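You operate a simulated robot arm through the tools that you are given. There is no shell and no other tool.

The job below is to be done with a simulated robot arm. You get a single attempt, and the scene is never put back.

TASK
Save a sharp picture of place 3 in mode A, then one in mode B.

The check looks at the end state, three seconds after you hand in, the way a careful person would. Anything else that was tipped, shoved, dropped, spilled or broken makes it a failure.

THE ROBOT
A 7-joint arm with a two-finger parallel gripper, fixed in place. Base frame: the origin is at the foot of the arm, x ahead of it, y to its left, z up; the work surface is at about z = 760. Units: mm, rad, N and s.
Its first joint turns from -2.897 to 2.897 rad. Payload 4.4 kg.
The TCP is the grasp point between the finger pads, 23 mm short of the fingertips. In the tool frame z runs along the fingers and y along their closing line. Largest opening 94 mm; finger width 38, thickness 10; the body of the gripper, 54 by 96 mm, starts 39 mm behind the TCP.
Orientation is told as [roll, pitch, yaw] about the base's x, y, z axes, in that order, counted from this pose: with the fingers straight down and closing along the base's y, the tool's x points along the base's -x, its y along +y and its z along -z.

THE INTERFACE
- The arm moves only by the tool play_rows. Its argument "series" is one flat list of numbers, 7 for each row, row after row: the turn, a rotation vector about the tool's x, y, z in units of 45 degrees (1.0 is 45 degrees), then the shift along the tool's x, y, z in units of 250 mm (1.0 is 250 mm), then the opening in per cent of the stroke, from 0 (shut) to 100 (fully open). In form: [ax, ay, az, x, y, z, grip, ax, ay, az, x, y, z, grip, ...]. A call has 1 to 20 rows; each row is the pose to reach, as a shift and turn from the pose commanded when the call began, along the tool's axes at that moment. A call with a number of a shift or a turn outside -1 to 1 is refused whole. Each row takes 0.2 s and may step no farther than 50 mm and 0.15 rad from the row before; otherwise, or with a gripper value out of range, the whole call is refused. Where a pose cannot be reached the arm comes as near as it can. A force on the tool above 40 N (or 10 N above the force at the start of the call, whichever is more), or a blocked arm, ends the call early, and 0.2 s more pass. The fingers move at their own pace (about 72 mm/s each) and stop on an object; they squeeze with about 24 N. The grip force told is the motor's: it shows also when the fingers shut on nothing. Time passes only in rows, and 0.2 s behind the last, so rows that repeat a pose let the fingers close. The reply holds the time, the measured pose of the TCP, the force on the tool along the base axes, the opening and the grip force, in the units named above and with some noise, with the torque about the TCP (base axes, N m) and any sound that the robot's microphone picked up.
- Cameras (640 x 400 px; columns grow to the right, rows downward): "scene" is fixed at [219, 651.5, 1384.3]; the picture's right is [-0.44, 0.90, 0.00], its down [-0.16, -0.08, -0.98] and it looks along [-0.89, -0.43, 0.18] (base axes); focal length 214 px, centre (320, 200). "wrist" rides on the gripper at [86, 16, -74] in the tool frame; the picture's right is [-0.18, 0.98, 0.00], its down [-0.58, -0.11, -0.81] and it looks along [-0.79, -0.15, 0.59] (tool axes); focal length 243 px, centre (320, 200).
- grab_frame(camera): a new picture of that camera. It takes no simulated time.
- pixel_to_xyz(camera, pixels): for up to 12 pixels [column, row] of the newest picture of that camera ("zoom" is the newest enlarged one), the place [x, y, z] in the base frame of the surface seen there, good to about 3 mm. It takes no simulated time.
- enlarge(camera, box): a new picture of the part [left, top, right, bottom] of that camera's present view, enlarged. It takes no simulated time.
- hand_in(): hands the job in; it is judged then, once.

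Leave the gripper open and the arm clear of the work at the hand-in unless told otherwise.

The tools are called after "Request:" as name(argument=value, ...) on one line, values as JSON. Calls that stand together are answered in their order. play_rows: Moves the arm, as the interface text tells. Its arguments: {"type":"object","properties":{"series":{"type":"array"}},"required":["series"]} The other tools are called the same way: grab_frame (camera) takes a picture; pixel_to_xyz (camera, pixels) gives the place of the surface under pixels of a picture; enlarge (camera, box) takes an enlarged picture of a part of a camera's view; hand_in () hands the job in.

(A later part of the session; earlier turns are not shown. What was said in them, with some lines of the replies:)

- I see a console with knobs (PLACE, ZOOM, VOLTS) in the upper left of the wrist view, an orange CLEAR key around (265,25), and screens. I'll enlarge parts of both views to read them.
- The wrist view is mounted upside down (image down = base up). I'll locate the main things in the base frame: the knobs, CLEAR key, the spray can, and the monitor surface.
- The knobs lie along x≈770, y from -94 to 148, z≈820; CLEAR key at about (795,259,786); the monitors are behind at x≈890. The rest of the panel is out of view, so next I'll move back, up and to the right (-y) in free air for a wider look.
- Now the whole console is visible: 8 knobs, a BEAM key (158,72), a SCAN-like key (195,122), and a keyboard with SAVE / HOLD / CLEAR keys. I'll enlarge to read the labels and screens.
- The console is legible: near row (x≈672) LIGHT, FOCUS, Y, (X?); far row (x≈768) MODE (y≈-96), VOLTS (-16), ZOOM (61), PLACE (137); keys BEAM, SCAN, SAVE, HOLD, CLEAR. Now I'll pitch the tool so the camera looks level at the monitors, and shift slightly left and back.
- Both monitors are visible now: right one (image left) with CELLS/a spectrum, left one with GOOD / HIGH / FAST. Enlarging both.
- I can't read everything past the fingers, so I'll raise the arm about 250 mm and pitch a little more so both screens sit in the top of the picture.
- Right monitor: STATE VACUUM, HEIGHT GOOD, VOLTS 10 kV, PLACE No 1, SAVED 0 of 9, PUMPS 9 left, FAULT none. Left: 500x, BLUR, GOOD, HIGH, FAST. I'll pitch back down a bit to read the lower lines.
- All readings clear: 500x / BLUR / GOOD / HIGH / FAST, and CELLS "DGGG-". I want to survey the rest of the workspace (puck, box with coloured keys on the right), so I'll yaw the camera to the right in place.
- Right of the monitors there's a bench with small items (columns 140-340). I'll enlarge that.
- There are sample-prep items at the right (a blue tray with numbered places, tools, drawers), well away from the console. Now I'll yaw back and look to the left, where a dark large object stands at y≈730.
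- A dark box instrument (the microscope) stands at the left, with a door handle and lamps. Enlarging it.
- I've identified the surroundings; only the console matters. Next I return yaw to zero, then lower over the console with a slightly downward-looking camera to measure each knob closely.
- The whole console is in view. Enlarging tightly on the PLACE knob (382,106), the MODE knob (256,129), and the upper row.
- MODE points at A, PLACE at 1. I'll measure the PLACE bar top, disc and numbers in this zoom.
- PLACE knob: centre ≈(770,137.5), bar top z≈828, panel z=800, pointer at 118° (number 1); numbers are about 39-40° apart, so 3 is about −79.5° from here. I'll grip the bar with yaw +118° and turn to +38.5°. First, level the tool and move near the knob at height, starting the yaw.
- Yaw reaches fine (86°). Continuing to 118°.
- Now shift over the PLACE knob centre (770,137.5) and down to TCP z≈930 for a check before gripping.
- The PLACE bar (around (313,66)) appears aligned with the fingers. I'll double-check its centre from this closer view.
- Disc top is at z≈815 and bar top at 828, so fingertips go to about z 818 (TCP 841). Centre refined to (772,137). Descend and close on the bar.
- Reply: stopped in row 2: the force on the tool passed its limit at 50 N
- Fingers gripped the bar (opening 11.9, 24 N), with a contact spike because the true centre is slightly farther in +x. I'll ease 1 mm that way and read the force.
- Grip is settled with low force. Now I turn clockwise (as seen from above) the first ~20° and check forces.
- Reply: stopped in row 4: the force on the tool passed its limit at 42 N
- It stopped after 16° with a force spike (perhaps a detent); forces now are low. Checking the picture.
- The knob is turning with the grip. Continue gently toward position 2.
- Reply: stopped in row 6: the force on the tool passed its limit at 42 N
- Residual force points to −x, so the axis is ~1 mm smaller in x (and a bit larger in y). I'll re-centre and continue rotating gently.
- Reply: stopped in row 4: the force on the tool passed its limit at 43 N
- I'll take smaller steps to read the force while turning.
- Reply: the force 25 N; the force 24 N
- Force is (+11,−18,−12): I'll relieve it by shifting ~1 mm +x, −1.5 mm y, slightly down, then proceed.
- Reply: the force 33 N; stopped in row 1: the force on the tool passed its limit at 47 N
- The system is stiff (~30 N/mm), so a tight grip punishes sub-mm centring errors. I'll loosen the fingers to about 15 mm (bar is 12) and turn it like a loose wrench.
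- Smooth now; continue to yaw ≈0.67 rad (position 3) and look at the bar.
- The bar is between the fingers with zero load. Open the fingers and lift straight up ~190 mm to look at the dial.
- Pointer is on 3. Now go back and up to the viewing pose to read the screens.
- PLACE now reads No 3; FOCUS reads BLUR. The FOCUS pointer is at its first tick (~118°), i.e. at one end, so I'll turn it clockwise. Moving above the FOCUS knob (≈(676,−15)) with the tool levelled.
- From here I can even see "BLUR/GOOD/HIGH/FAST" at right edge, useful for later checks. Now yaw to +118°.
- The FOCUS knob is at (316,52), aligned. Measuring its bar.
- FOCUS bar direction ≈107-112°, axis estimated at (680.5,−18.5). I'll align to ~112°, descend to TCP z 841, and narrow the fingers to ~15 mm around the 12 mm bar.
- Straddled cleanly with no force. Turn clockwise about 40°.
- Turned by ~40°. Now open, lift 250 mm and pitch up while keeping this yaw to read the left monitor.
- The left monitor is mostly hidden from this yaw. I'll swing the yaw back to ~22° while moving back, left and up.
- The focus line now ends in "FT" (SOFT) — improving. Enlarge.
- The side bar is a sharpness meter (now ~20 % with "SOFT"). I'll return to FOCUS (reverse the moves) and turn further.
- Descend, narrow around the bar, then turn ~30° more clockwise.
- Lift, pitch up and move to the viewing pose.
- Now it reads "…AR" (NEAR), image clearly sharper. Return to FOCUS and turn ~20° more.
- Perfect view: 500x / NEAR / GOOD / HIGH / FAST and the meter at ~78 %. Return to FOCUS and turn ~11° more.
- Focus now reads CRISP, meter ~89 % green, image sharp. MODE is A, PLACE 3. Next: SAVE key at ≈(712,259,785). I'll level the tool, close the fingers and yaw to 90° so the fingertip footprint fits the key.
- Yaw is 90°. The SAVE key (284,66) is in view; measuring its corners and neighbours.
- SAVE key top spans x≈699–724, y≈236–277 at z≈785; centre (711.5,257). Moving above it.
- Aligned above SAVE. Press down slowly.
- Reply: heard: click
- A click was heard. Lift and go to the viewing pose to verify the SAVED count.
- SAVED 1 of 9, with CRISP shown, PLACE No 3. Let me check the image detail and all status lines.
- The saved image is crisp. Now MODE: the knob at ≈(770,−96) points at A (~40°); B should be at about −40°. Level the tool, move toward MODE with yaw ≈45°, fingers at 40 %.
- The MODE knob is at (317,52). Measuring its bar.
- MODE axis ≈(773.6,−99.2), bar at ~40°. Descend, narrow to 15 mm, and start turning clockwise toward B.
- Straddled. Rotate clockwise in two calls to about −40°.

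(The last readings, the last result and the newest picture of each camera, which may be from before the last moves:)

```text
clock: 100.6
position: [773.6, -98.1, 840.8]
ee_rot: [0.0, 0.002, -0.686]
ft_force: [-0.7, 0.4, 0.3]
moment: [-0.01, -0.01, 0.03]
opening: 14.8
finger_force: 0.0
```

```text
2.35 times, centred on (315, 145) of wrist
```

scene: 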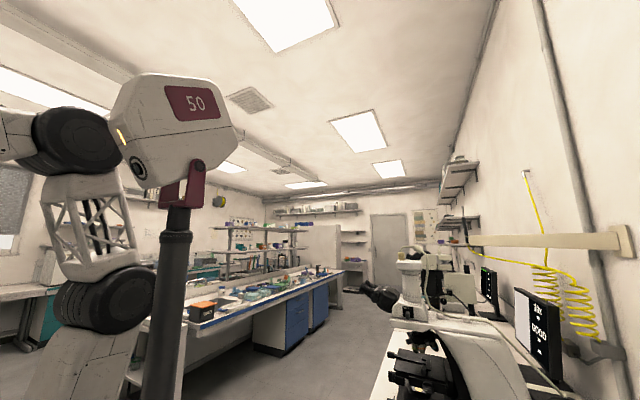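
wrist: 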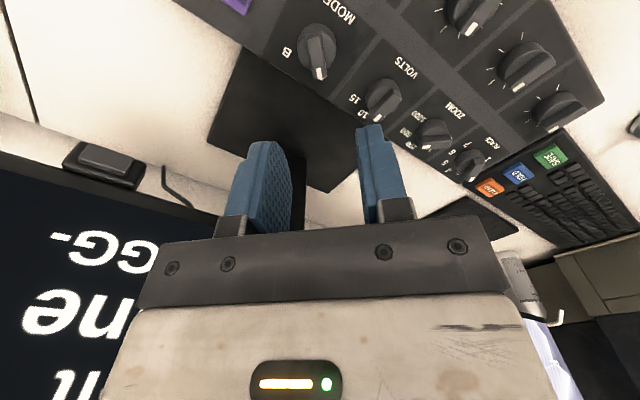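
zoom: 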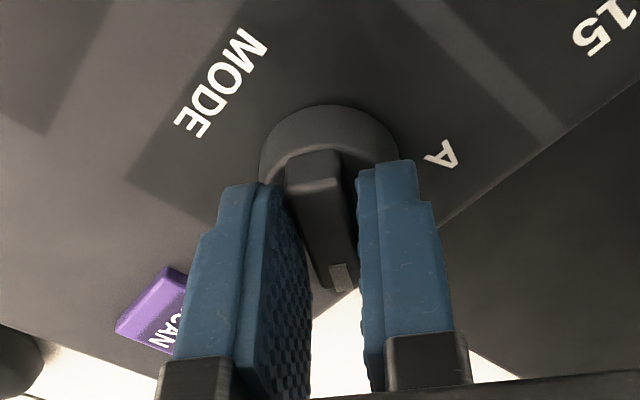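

The bar sits centred (detent) at B. Open, lift, and go to the viewing pose.

Request:
play_rows(series=[0, 0, 0, 0, 0, 0, 40, 0, 0, 0, 0, 0, -0.08, 40, 0, 0, 0, 0, 0, -0.24, 40, 0, 0, -0.1, 0.12, -0.01, -0.34, 40, 0, 0, -0.22, 0.24, -0.02, -0.44, 40, 0, 0, -0.34, 0.36, -0.03, -0.54, 40, 0, 0, -0.46, 0.48, -0.04, -0.64, 40, 0, 0, -0.58, 0.61, -0.05, -0.73, 40, 0, 0, -0.7, 0.74, -0.06, -0.82, 40, 0, 0, -0.82, 0.86, -0.07, -0.91, 40, 0, 0, -0.937, 0.986, -0.083, -1.0, 40, 0, 0, -0.937, 0.986, -0.083, -1.0, 40])

Request:
play_rows(series=[0, -0.15, 0, 0, 0, -0.16, 40, 0, -0.3, 0, 0, 0, -0.32, 40, 0, -0.45, 0, 0, 0, -0.48, 40, 0, -0.603, 0, 0, 0, -0.64, 40, 0, -0.603, 0, 0, 0, -0.64, 40])

Request:
grab_frame(camera="wrist")

Request:
enlarge(camera="wrist", box=[390, 20, 640, 220])

Request:
enlarge(camera="wrist", box=[180, 40, 400, 240])

```text
clock: 103.2
position: [569.1, 39.9, 1092.6]
ee_rot: [0.0, 0.0, 0.052]
ft_force: [-0.6, -1.2, -0.1]
moment: [0.03, 0.01, 0.0]
opening: 37.4
finger_force: 0.0
```

```text
clock: 104.4
position: [567.6, 39.2, 1249.8]
ee_rot: [0.0, -0.476, 0.05]
ft_force: [-1.1, -0.5, 0.4]
moment: [-0.01, 0.0, 0.0]
opening: 37.7
finger_force: 0.0
```

```text
taken
```

wrist: 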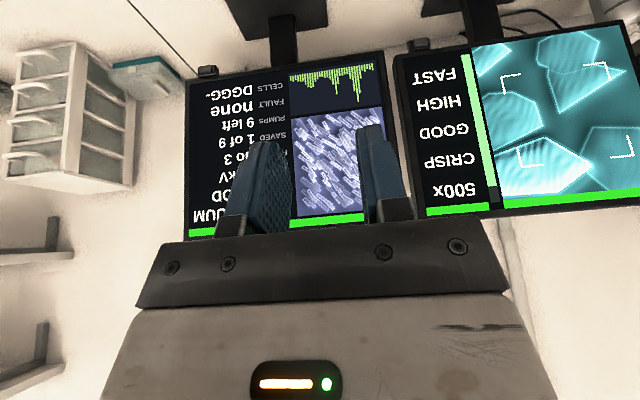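

```text
2.00 times, centred on (515, 120) of wrist
```

zoom: 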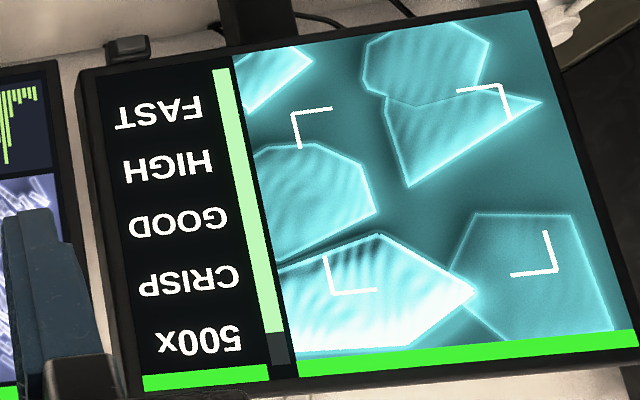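

```text
2.00 times, centred on (290, 140) of wrist
```

zoom: 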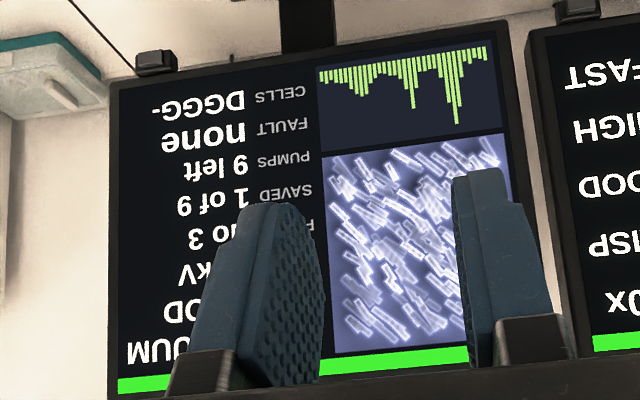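

Mode B is active (teal image), still CRISP, PLACE 3, SAVED 1 of 9. Now press SAVE again the same way.

Request:
play_rows(series=[0, 0.086, 0, 0.006, 0.089, 0.125, 20, 0, 0.172, 0, 0.012, 0.178, 0.25, 0, 0, 0.258, 0, 0.019, 0.267, 0.376, 0, 0, 0.344, 0, 0.025, 0.356, 0.5, 0, 0, 0.43, 0, 0.031, 0.445, 0.626, 0, 0, 0.516, 0, 0.038, 0.534, 0.75, 0, 0, 0.603, 0, 0.044, 0.623, 0.877, 0, 0, 0.603, 0, 0.044, 0.623, 0.877, 0])

Request:
play_rows(series=[0, 0, -0.16, 0, 0, 0, 0, 0, 0, -0.32, 0, 0, 0, 0, 0, 0, -0.48, 0, 0, 0, 0, 0, 0, -0.64, 0, 0, 0, 0, 0, 0, -0.8, 0, 0, 0, 0, 0, 0, -0.97, 0, 0, 0, 0, 0, 0, -0.97, 0, 0, 0, 0])

Request:
play_rows(series=[0, 0, -0.16, 0, 0, 0, 0, 0, 0, -0.32, 0, 0, 0, 0, 0, 0, -0.48, 0, 0, 0, 0, 0, 0, -0.64, 0, 0, 0, 0, 0, 0, -0.8, 0, 0, 0, 0, 0, 0, -0.97, 0, 0, 0, 0, 0, 0, -0.97, 0, 0, 0, 0])

```text
clock: 106.2
position: [651.1, 202.0, 1049.6]
ee_rot: [0.0, -0.001, 0.052]
ft_force: [0.2, 0.5, -0.6]
moment: [-0.02, 0.02, 0.01]
opening: 0.1
finger_force: 23.8
```

```text
clock: 107.8
position: [651.9, 200.8, 1049.8]
ee_rot: [0.0, 0.0, 0.813]
ft_force: [0.7, 0.4, 0.2]
moment: [0.01, -0.02, 0.03]
opening: 0.0
finger_force: 23.8
```

```text
clock: 109.4
position: [651.4, 201.6, 1050.5]
ee_rot: [0.001, 0.0, 1.578]
ft_force: [-0.9, 0.1, -0.1]
moment: [-0.01, -0.04, 0.0]
opening: 0.0
finger_force: 24.2
```

Request:
play_rows(series=[0, 0, 0, -0.06, -0.06, 0.1, 0, 0, 0, 0, -0.12, -0.12, 0.22, 0, 0, 0, 0, -0.18, -0.18, 0.36, 0, 0, 0, 0, -0.22, -0.238, 0.5, 0, 0, 0, 0, -0.22, -0.238, 0.66, 0, 0, 0, 0, -0.22, -0.238, 0.8, 0, 0, 0, 0, -0.22, -0.238, 0.8, 0])

Request:
grab_frame(camera="wrist")

```text
clock: 111.0
position: [711.0, 256.7, 848.8]
ee_rot: [0.0, 0.0, 1.575]
ft_force: [-0.9, 1.0, 1.0]
moment: [0.01, 0.0, -0.03]
opening: 0.2
finger_force: 23.9
```

```text
taken
```

wrist: 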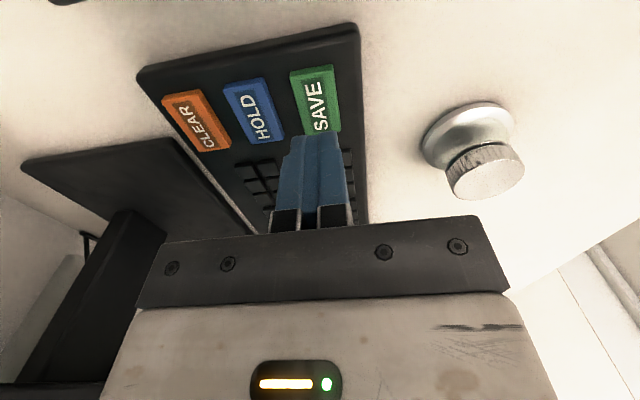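

Same alignment over SAVE as before. Press until the click.

Request:
play_rows(series=[0, 0, 0, 0, 0, 0.1, 0, 0, 0, 0, 0, 0, 0.15, 0, 0, 0, 0, 0, 0, 0.16, 0, 0, 0, 0, 0, 0, 0.166, 0, 0, 0, 0, 0, 0, 0.172, 0, 0, 0, 0, 0, 0, 0.176, 0])

```text
clock: 112.4
position: [711.4, 256.3, 806.6]
ee_rot: [0.001, 0.0, 1.576]
ft_force: [1.2, -0.4, 1.2]
moment: [-0.01, -0.01, 0.02]
opening: 0.3
finger_force: 24.1
heard: click
```

Click heard. Lift and return to the viewing pose, opening the fingers, to verify.

Request:
play_rows(series=[0, 0, 0, 0, 0, -0.1, 0, 0, 0, 0, 0, 0, -0.28, 0, 0, 0, 0.16, 0, 0, -0.46, 0, 0, 0, 0.32, 0, 0, -0.64, 0, 0, 0, 0.48, 0, 0, -0.82, 0, 0, 0, 0.64, 0, 0, -1.0, 0, 0, 0, 0.8, 0, 0, -1.0, 0, 0, 0, 0.97, 0, 0, -1.0, 0])

Request:
play_rows(series=[0, 0, 0.16, 0.15, 0, -0.1, 0, 0, 0, 0.32, 0.3, 0, -0.2, 0, 0, 0, 0.48, 0.45, 0, -0.3, 0, 0, 0, 0.64, 0.6, 0, -0.4, 0, 0, 0, 0.8, 0.75, 0, -0.5, 0, 0, 0, 0.97, 0.9, 0, -0.6, 0, 0, 0, 0.97, 0.9, 0, -0.6, 0])

Request:
play_rows(series=[0, -0.15, 0, 0, -0.07, -0.05, 0, 0, -0.3, 0, 0, -0.14, -0.1, 0, 0, -0.45, 0, 0, -0.2, -0.15, 0, 0, -0.603, 0, 0, -0.2, -0.2, 0, 0, -0.603, 0, 0, -0.2, -0.2, 0])

Request:
enlarge(camera="wrist", box=[180, 20, 640, 240])

Request:
enlarge(camera="wrist", box=[180, 40, 400, 240])

```text
clock: 114.2
position: [711.6, 256.9, 1058.5]
ee_rot: [0.001, 0.0, 0.811]
ft_force: [0.7, -0.6, 0.6]
moment: [0.01, 0.01, 0.0]
opening: 0.0
finger_force: 24.1
```

```text
clock: 115.8
position: [554.1, 91.0, 1208.5]
ee_rot: [0.0, -0.001, 0.049]
ft_force: [0.1, -0.4, -0.1]
moment: [0.01, 0.02, 0.01]
opening: 0.0
finger_force: 24.3
```

```text
clock: 117.0
position: [557.8, 41.5, 1257.8]
ee_rot: [-0.001, -0.474, 0.052]
ft_force: [0.0, -0.1, 1.0]
moment: [0.0, 0.02, 0.02]
opening: 0.1
finger_force: 24.2
```

```text
1.39 times, centred on (410, 130) of wrist
```

zoom: 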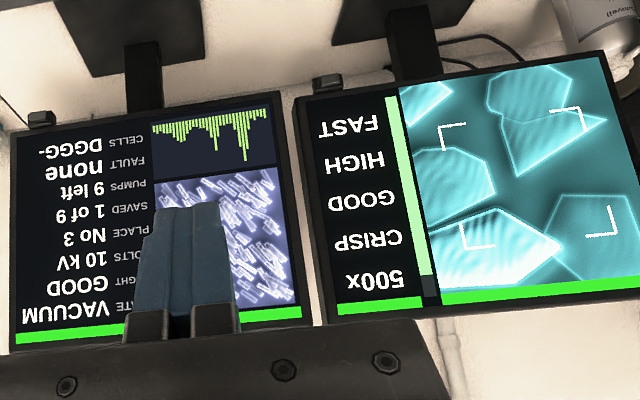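

```text
2.00 times, centred on (290, 140) of wrist
```

zoom: 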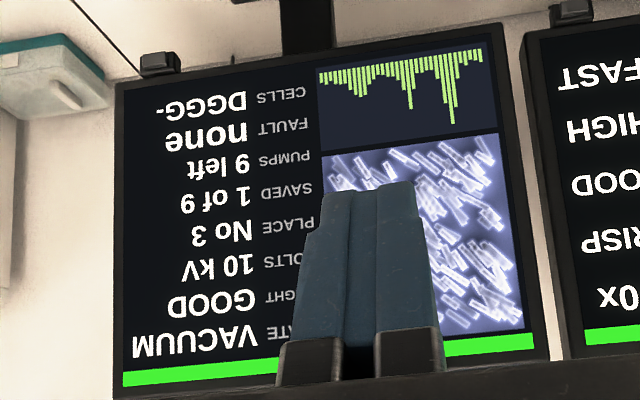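

A click was heard but SAVED still reads 1 of 9. I'll wait a couple of seconds (rows holding still) and look again.

Request:
play_rows(series=[0, 0, 0, 0, 0, 0, 40, 0, 0, 0, 0, 0, 0, 40, 0, 0, 0, 0, 0, 0, 40, 0, 0, 0, 0, 0, 0, 40, 0, 0, 0, 0, 0, 0, 40, 0, 0, 0, 0, 0, 0, 40, 0, 0, 0, 0, 0, 0, 40, 0, 0, 0, 0, 0, 0, 40, 0, 0, 0, 0, 0, 0, 40, 0, 0, 0, 0, 0, 0, 40, 0, 0, 0, 0, 0, 0, 40, 0, 0, 0, 0, 0, 0, 40, 0, 0, 0, 0, 0, 0, 40, 0, 0, 0, 0, 0, 0, 40, 0, 0, 0, 0, 0, 0, 40])

Request:
enlarge(camera="wrist", box=[180, 20, 640, 240])

Request:
enlarge(camera="wrist", box=[180, 40, 400, 240])

```text
clock: 120.2
position: [558.8, 42.5, 1258.1]
ee_rot: [0.002, -0.472, 0.05]
ft_force: [0.2, -0.1, 0.3]
moment: [0.02, -0.02, 0.02]
opening: 37.4
finger_force: 0.0
```

```text
1.39 times, centred on (410, 130) of wrist
```

zoom: 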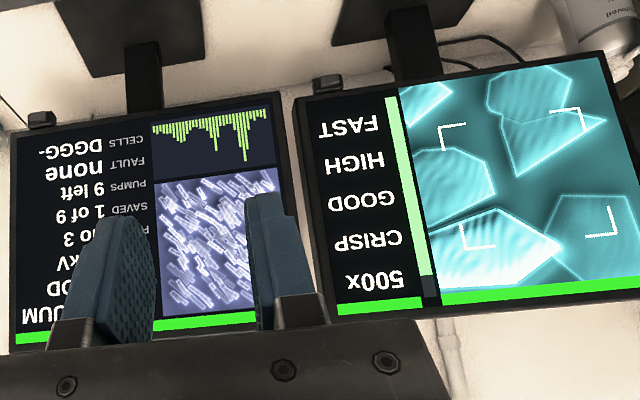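

```text
2.00 times, centred on (290, 140) of wrist
```

zoom: 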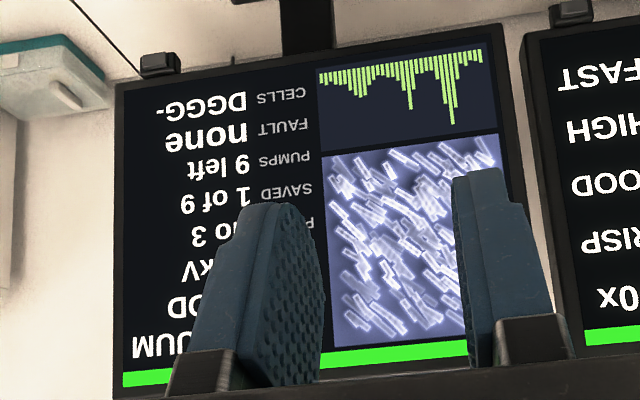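

Still 1 of 9: the second press evidently didn't register. I'll go back and press SAVE again, a little deeper and with a short hold.

Request:
play_rows(series=[0, 0.086, 0, 0.008, 0.089, 0.125, 20, 0, 0.172, 0, 0.016, 0.178, 0.25, 0, 0, 0.258, 0, 0.024, 0.267, 0.376, 0, 0, 0.344, 0, 0.032, 0.356, 0.5, 0, 0, 0.43, 0, 0.04, 0.445, 0.626, 0, 0, 0.516, 0, 0.047, 0.534, 0.75, 0, 0, 0.603, 0, 0.055, 0.612, 0.89, 0, 0, 0.603, 0, 0.055, 0.612, 0.89, 0])

Request:
play_rows(series=[0, 0, -0.16, 0, 0, 0, 0, 0, 0, -0.32, 0, 0, 0, 0, 0, 0, -0.48, 0, 0, 0, 0, 0, 0, -0.64, 0, 0, 0, 0, 0, 0, -0.8, 0, 0, 0, 0, 0, 0, -0.97, 0, 0, 0, 0, 0, 0, -0.97, 0, 0, 0, 0])

Request:
play_rows(series=[0, 0, -0.16, 0, 0, 0, 0, 0, 0, -0.32, 0, 0, 0, 0, 0, 0, -0.48, 0, 0, 0, 0, 0, 0, -0.64, 0, 0, 0, 0, 0, 0, -0.8, 0, 0, 0, 0, 0, 0, -0.97, 0, 0, 0, 0, 0, 0, -0.97, 0, 0, 0, 0])

```text
clock: 122.0
position: [640.7, 199.8, 1052.7]
ee_rot: [-0.001, 0.003, 0.051]
ft_force: [-0.2, -0.2, -0.1]
moment: [0.02, 0.03, -0.01]
opening: 0.0
finger_force: 24.1
```

```text
clock: 123.6
position: [640.9, 198.6, 1052.6]
ee_rot: [0.0, 0.0, 0.813]
ft_force: [-0.2, -0.2, 0.0]
moment: [-0.01, 0.02, -0.01]
opening: 0.2
finger_force: 24.0
```

```text
clock: 125.2
position: [640.8, 199.7, 1052.4]
ee_rot: [0.0, -0.002, 1.575]
ft_force: [-0.3, 0.5, 0.5]
moment: [-0.02, 0.02, 0.0]
opening: 0.3
finger_force: 24.0
```

Request:
play_rows(series=[0, 0, 0, -0.06, -0.07, 0.1, 0, 0, 0, 0, -0.12, -0.14, 0.22, 0, 0, 0, 0, -0.18, -0.21, 0.36, 0, 0, 0, 0, -0.23, -0.283, 0.5, 0, 0, 0, 0, -0.23, -0.283, 0.66, 0, 0, 0, 0, -0.23, -0.283, 0.81, 0, 0, 0, 0, -0.23, -0.283, 0.81, 0])

Request:
play_rows(series=[0, 0, 0, 0, 0, 0.1, 0, 0, 0, 0, 0, 0, 0.15, 0, 0, 0, 0, 0, 0, 0.16, 0, 0, 0, 0, 0, 0, 0.166, 0, 0, 0, 0, 0, 0, 0.172, 0, 0, 0, 0, 0, 0, 0.178, 0, 0, 0, 0, 0, 0, 0.184, 0, 0, 0, 0, 0, 0, 0.184, 0])

```text
clock: 126.8
position: [709.0, 258.5, 851.1]
ee_rot: [0.0, -0.002, 1.575]
ft_force: [-0.5, 0.1, 0.4]
moment: [-0.01, 0.02, 0.01]
opening: 0.0
finger_force: 23.8
```

```text
clock: 128.6
position: [710.4, 259.0, 804.5]
ee_rot: [0.0, 0.0, 1.572]
ft_force: [-1.4, -1.5, 5.1]
moment: [-0.02, 0.04, -0.06]
opening: 0.2
finger_force: 23.7
heard: click
```

Pressed deeper (5 N), click heard. Lift and verify.

Request:
play_rows(series=[0, 0, 0, 0, 0, -0.1, 0, 0, 0, 0, 0, 0, -0.28, 0, 0, 0, 0.16, 0, 0, -0.46, 0, 0, 0, 0.32, 0, 0, -0.64, 0, 0, 0, 0.48, 0, 0, -0.82, 0, 0, 0, 0.64, 0, 0, -1.0, 0, 0, 0, 0.8, 0, 0, -1.0, 0, 0, 0, 0.97, 0, 0, -1.0, 0])

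Request:
play_rows(series=[0, 0, 0.16, 0.15, 0, -0.1, 0, 0, 0, 0.32, 0.3, 0, -0.2, 0, 0, 0, 0.48, 0.45, 0, -0.3, 0, 0, 0, 0.64, 0.6, 0, -0.4, 0, 0, 0, 0.8, 0.75, 0, -0.5, 0, 0, 0, 0.97, 0.9, 0, -0.6, 0, 0, 0, 0.97, 0.9, 0, -0.6, 0])

Request:
play_rows(series=[0, -0.15, 0, 0, -0.07, -0.05, 0, 0, -0.3, 0, 0, -0.14, -0.1, 0, 0, -0.45, 0, 0, -0.2, -0.15, 0, 0, -0.603, 0, 0, -0.2, -0.2, 0, 0, -0.603, 0, 0, -0.2, -0.2, 0])

Request:
enlarge(camera="wrist", box=[180, 20, 640, 240])

Request:
enlarge(camera="wrist", box=[180, 40, 400, 240])

```text
clock: 130.4
position: [710.7, 257.5, 1054.9]
ee_rot: [0.001, 0.0, 0.812]
ft_force: [-0.5, -0.2, 0.6]
moment: [-0.02, -0.01, 0.0]
opening: 0.1
finger_force: 23.9
```

```text
clock: 132.0
position: [554.0, 93.4, 1205.3]
ee_rot: [0.0, 0.0, 0.048]
ft_force: [-0.5, 0.1, 0.3]
moment: [0.0, -0.03, 0.0]
opening: 0.0
finger_force: 24.0
```

```text
clock: 133.2
position: [557.3, 44.2, 1253.6]
ee_rot: [-0.001, -0.475, 0.051]
ft_force: [-0.1, 1.1, -0.4]
moment: [0.02, -0.01, -0.01]
opening: 0.0
finger_force: 24.1
```

```text
1.39 times, centred on (410, 130) of wrist
```

zoom: 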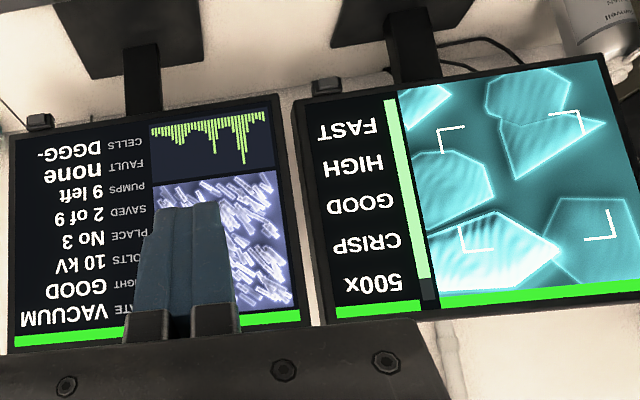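

```text
2.00 times, centred on (290, 140) of wrist
```

zoom: 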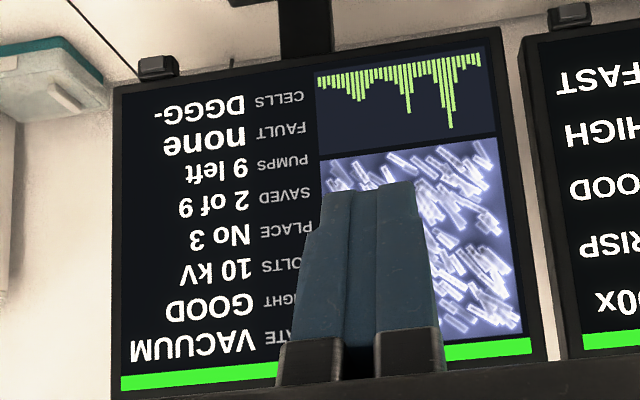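

SAVED now reads 2 of 9 (first saved in mode A, second in mode B), both CRISP at place 3, FAULT none. I'll open the gripper fully; the arm is already clear of the work.

Request:
play_rows(series=[0, 0, 0, 0, 0, 0, 100, 0, 0, 0, 0, 0, 0, 100, 0, 0, 0, 0, 0, 0, 100, 0, 0, 0, 0, 0, 0, 100, 0, 0, 0, 0, 0, 0, 100])

Request:
grab_frame(camera="wrist")

```text
clock: 134.4
position: [557.0, 43.8, 1254.3]
ee_rot: [0.002, -0.472, 0.05]
ft_force: [-0.8, 0.5, 0.4]
moment: [0.02, -0.03, -0.04]
opening: 94.0
finger_force: 0.1
```

```text
taken
```

wrist: 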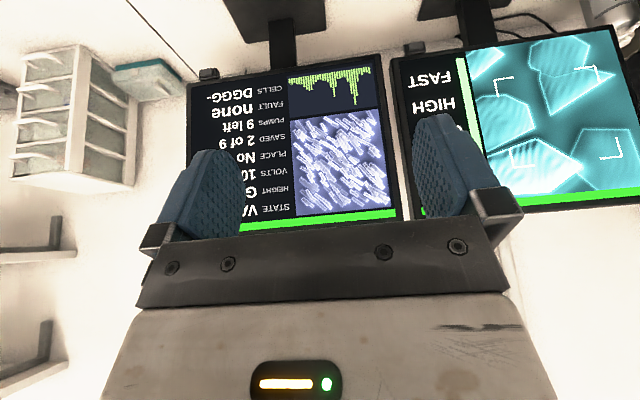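

The gripper is open (94 mm), the arm is clear, and the screen shows SAVED 2 of 9 with no fault. I'm handing in.

Request:
hand_in()

```text
The job is handed in.
```

I saved two pictures of place 3, the first in mode A and the second in mode B. At hand-in the screen read SAVED 2 of 9 and FAULT none. The focus line read CRISP for both, with the sharpness meter at about 89 %.

- **Second save:** the first SAVE press in mode B clicked but didn't register, and the counter stayed at 1. I pressed again a little deeper, and it then went to 2.
- **Other readings:** two other lines on the screen read HIGH and FAST throughout. I left both alone because only a sharp picture was asked for. I don't know what HIGH refers to.
- **What I changed on the console:** PLACE is now at 3, MODE at B, and FOCUS was turned to get the sharp image.
- **End state:** the gripper is open and the arm is clear of the work. The only things I touched on the bench were those three knobs and the SAVE key.
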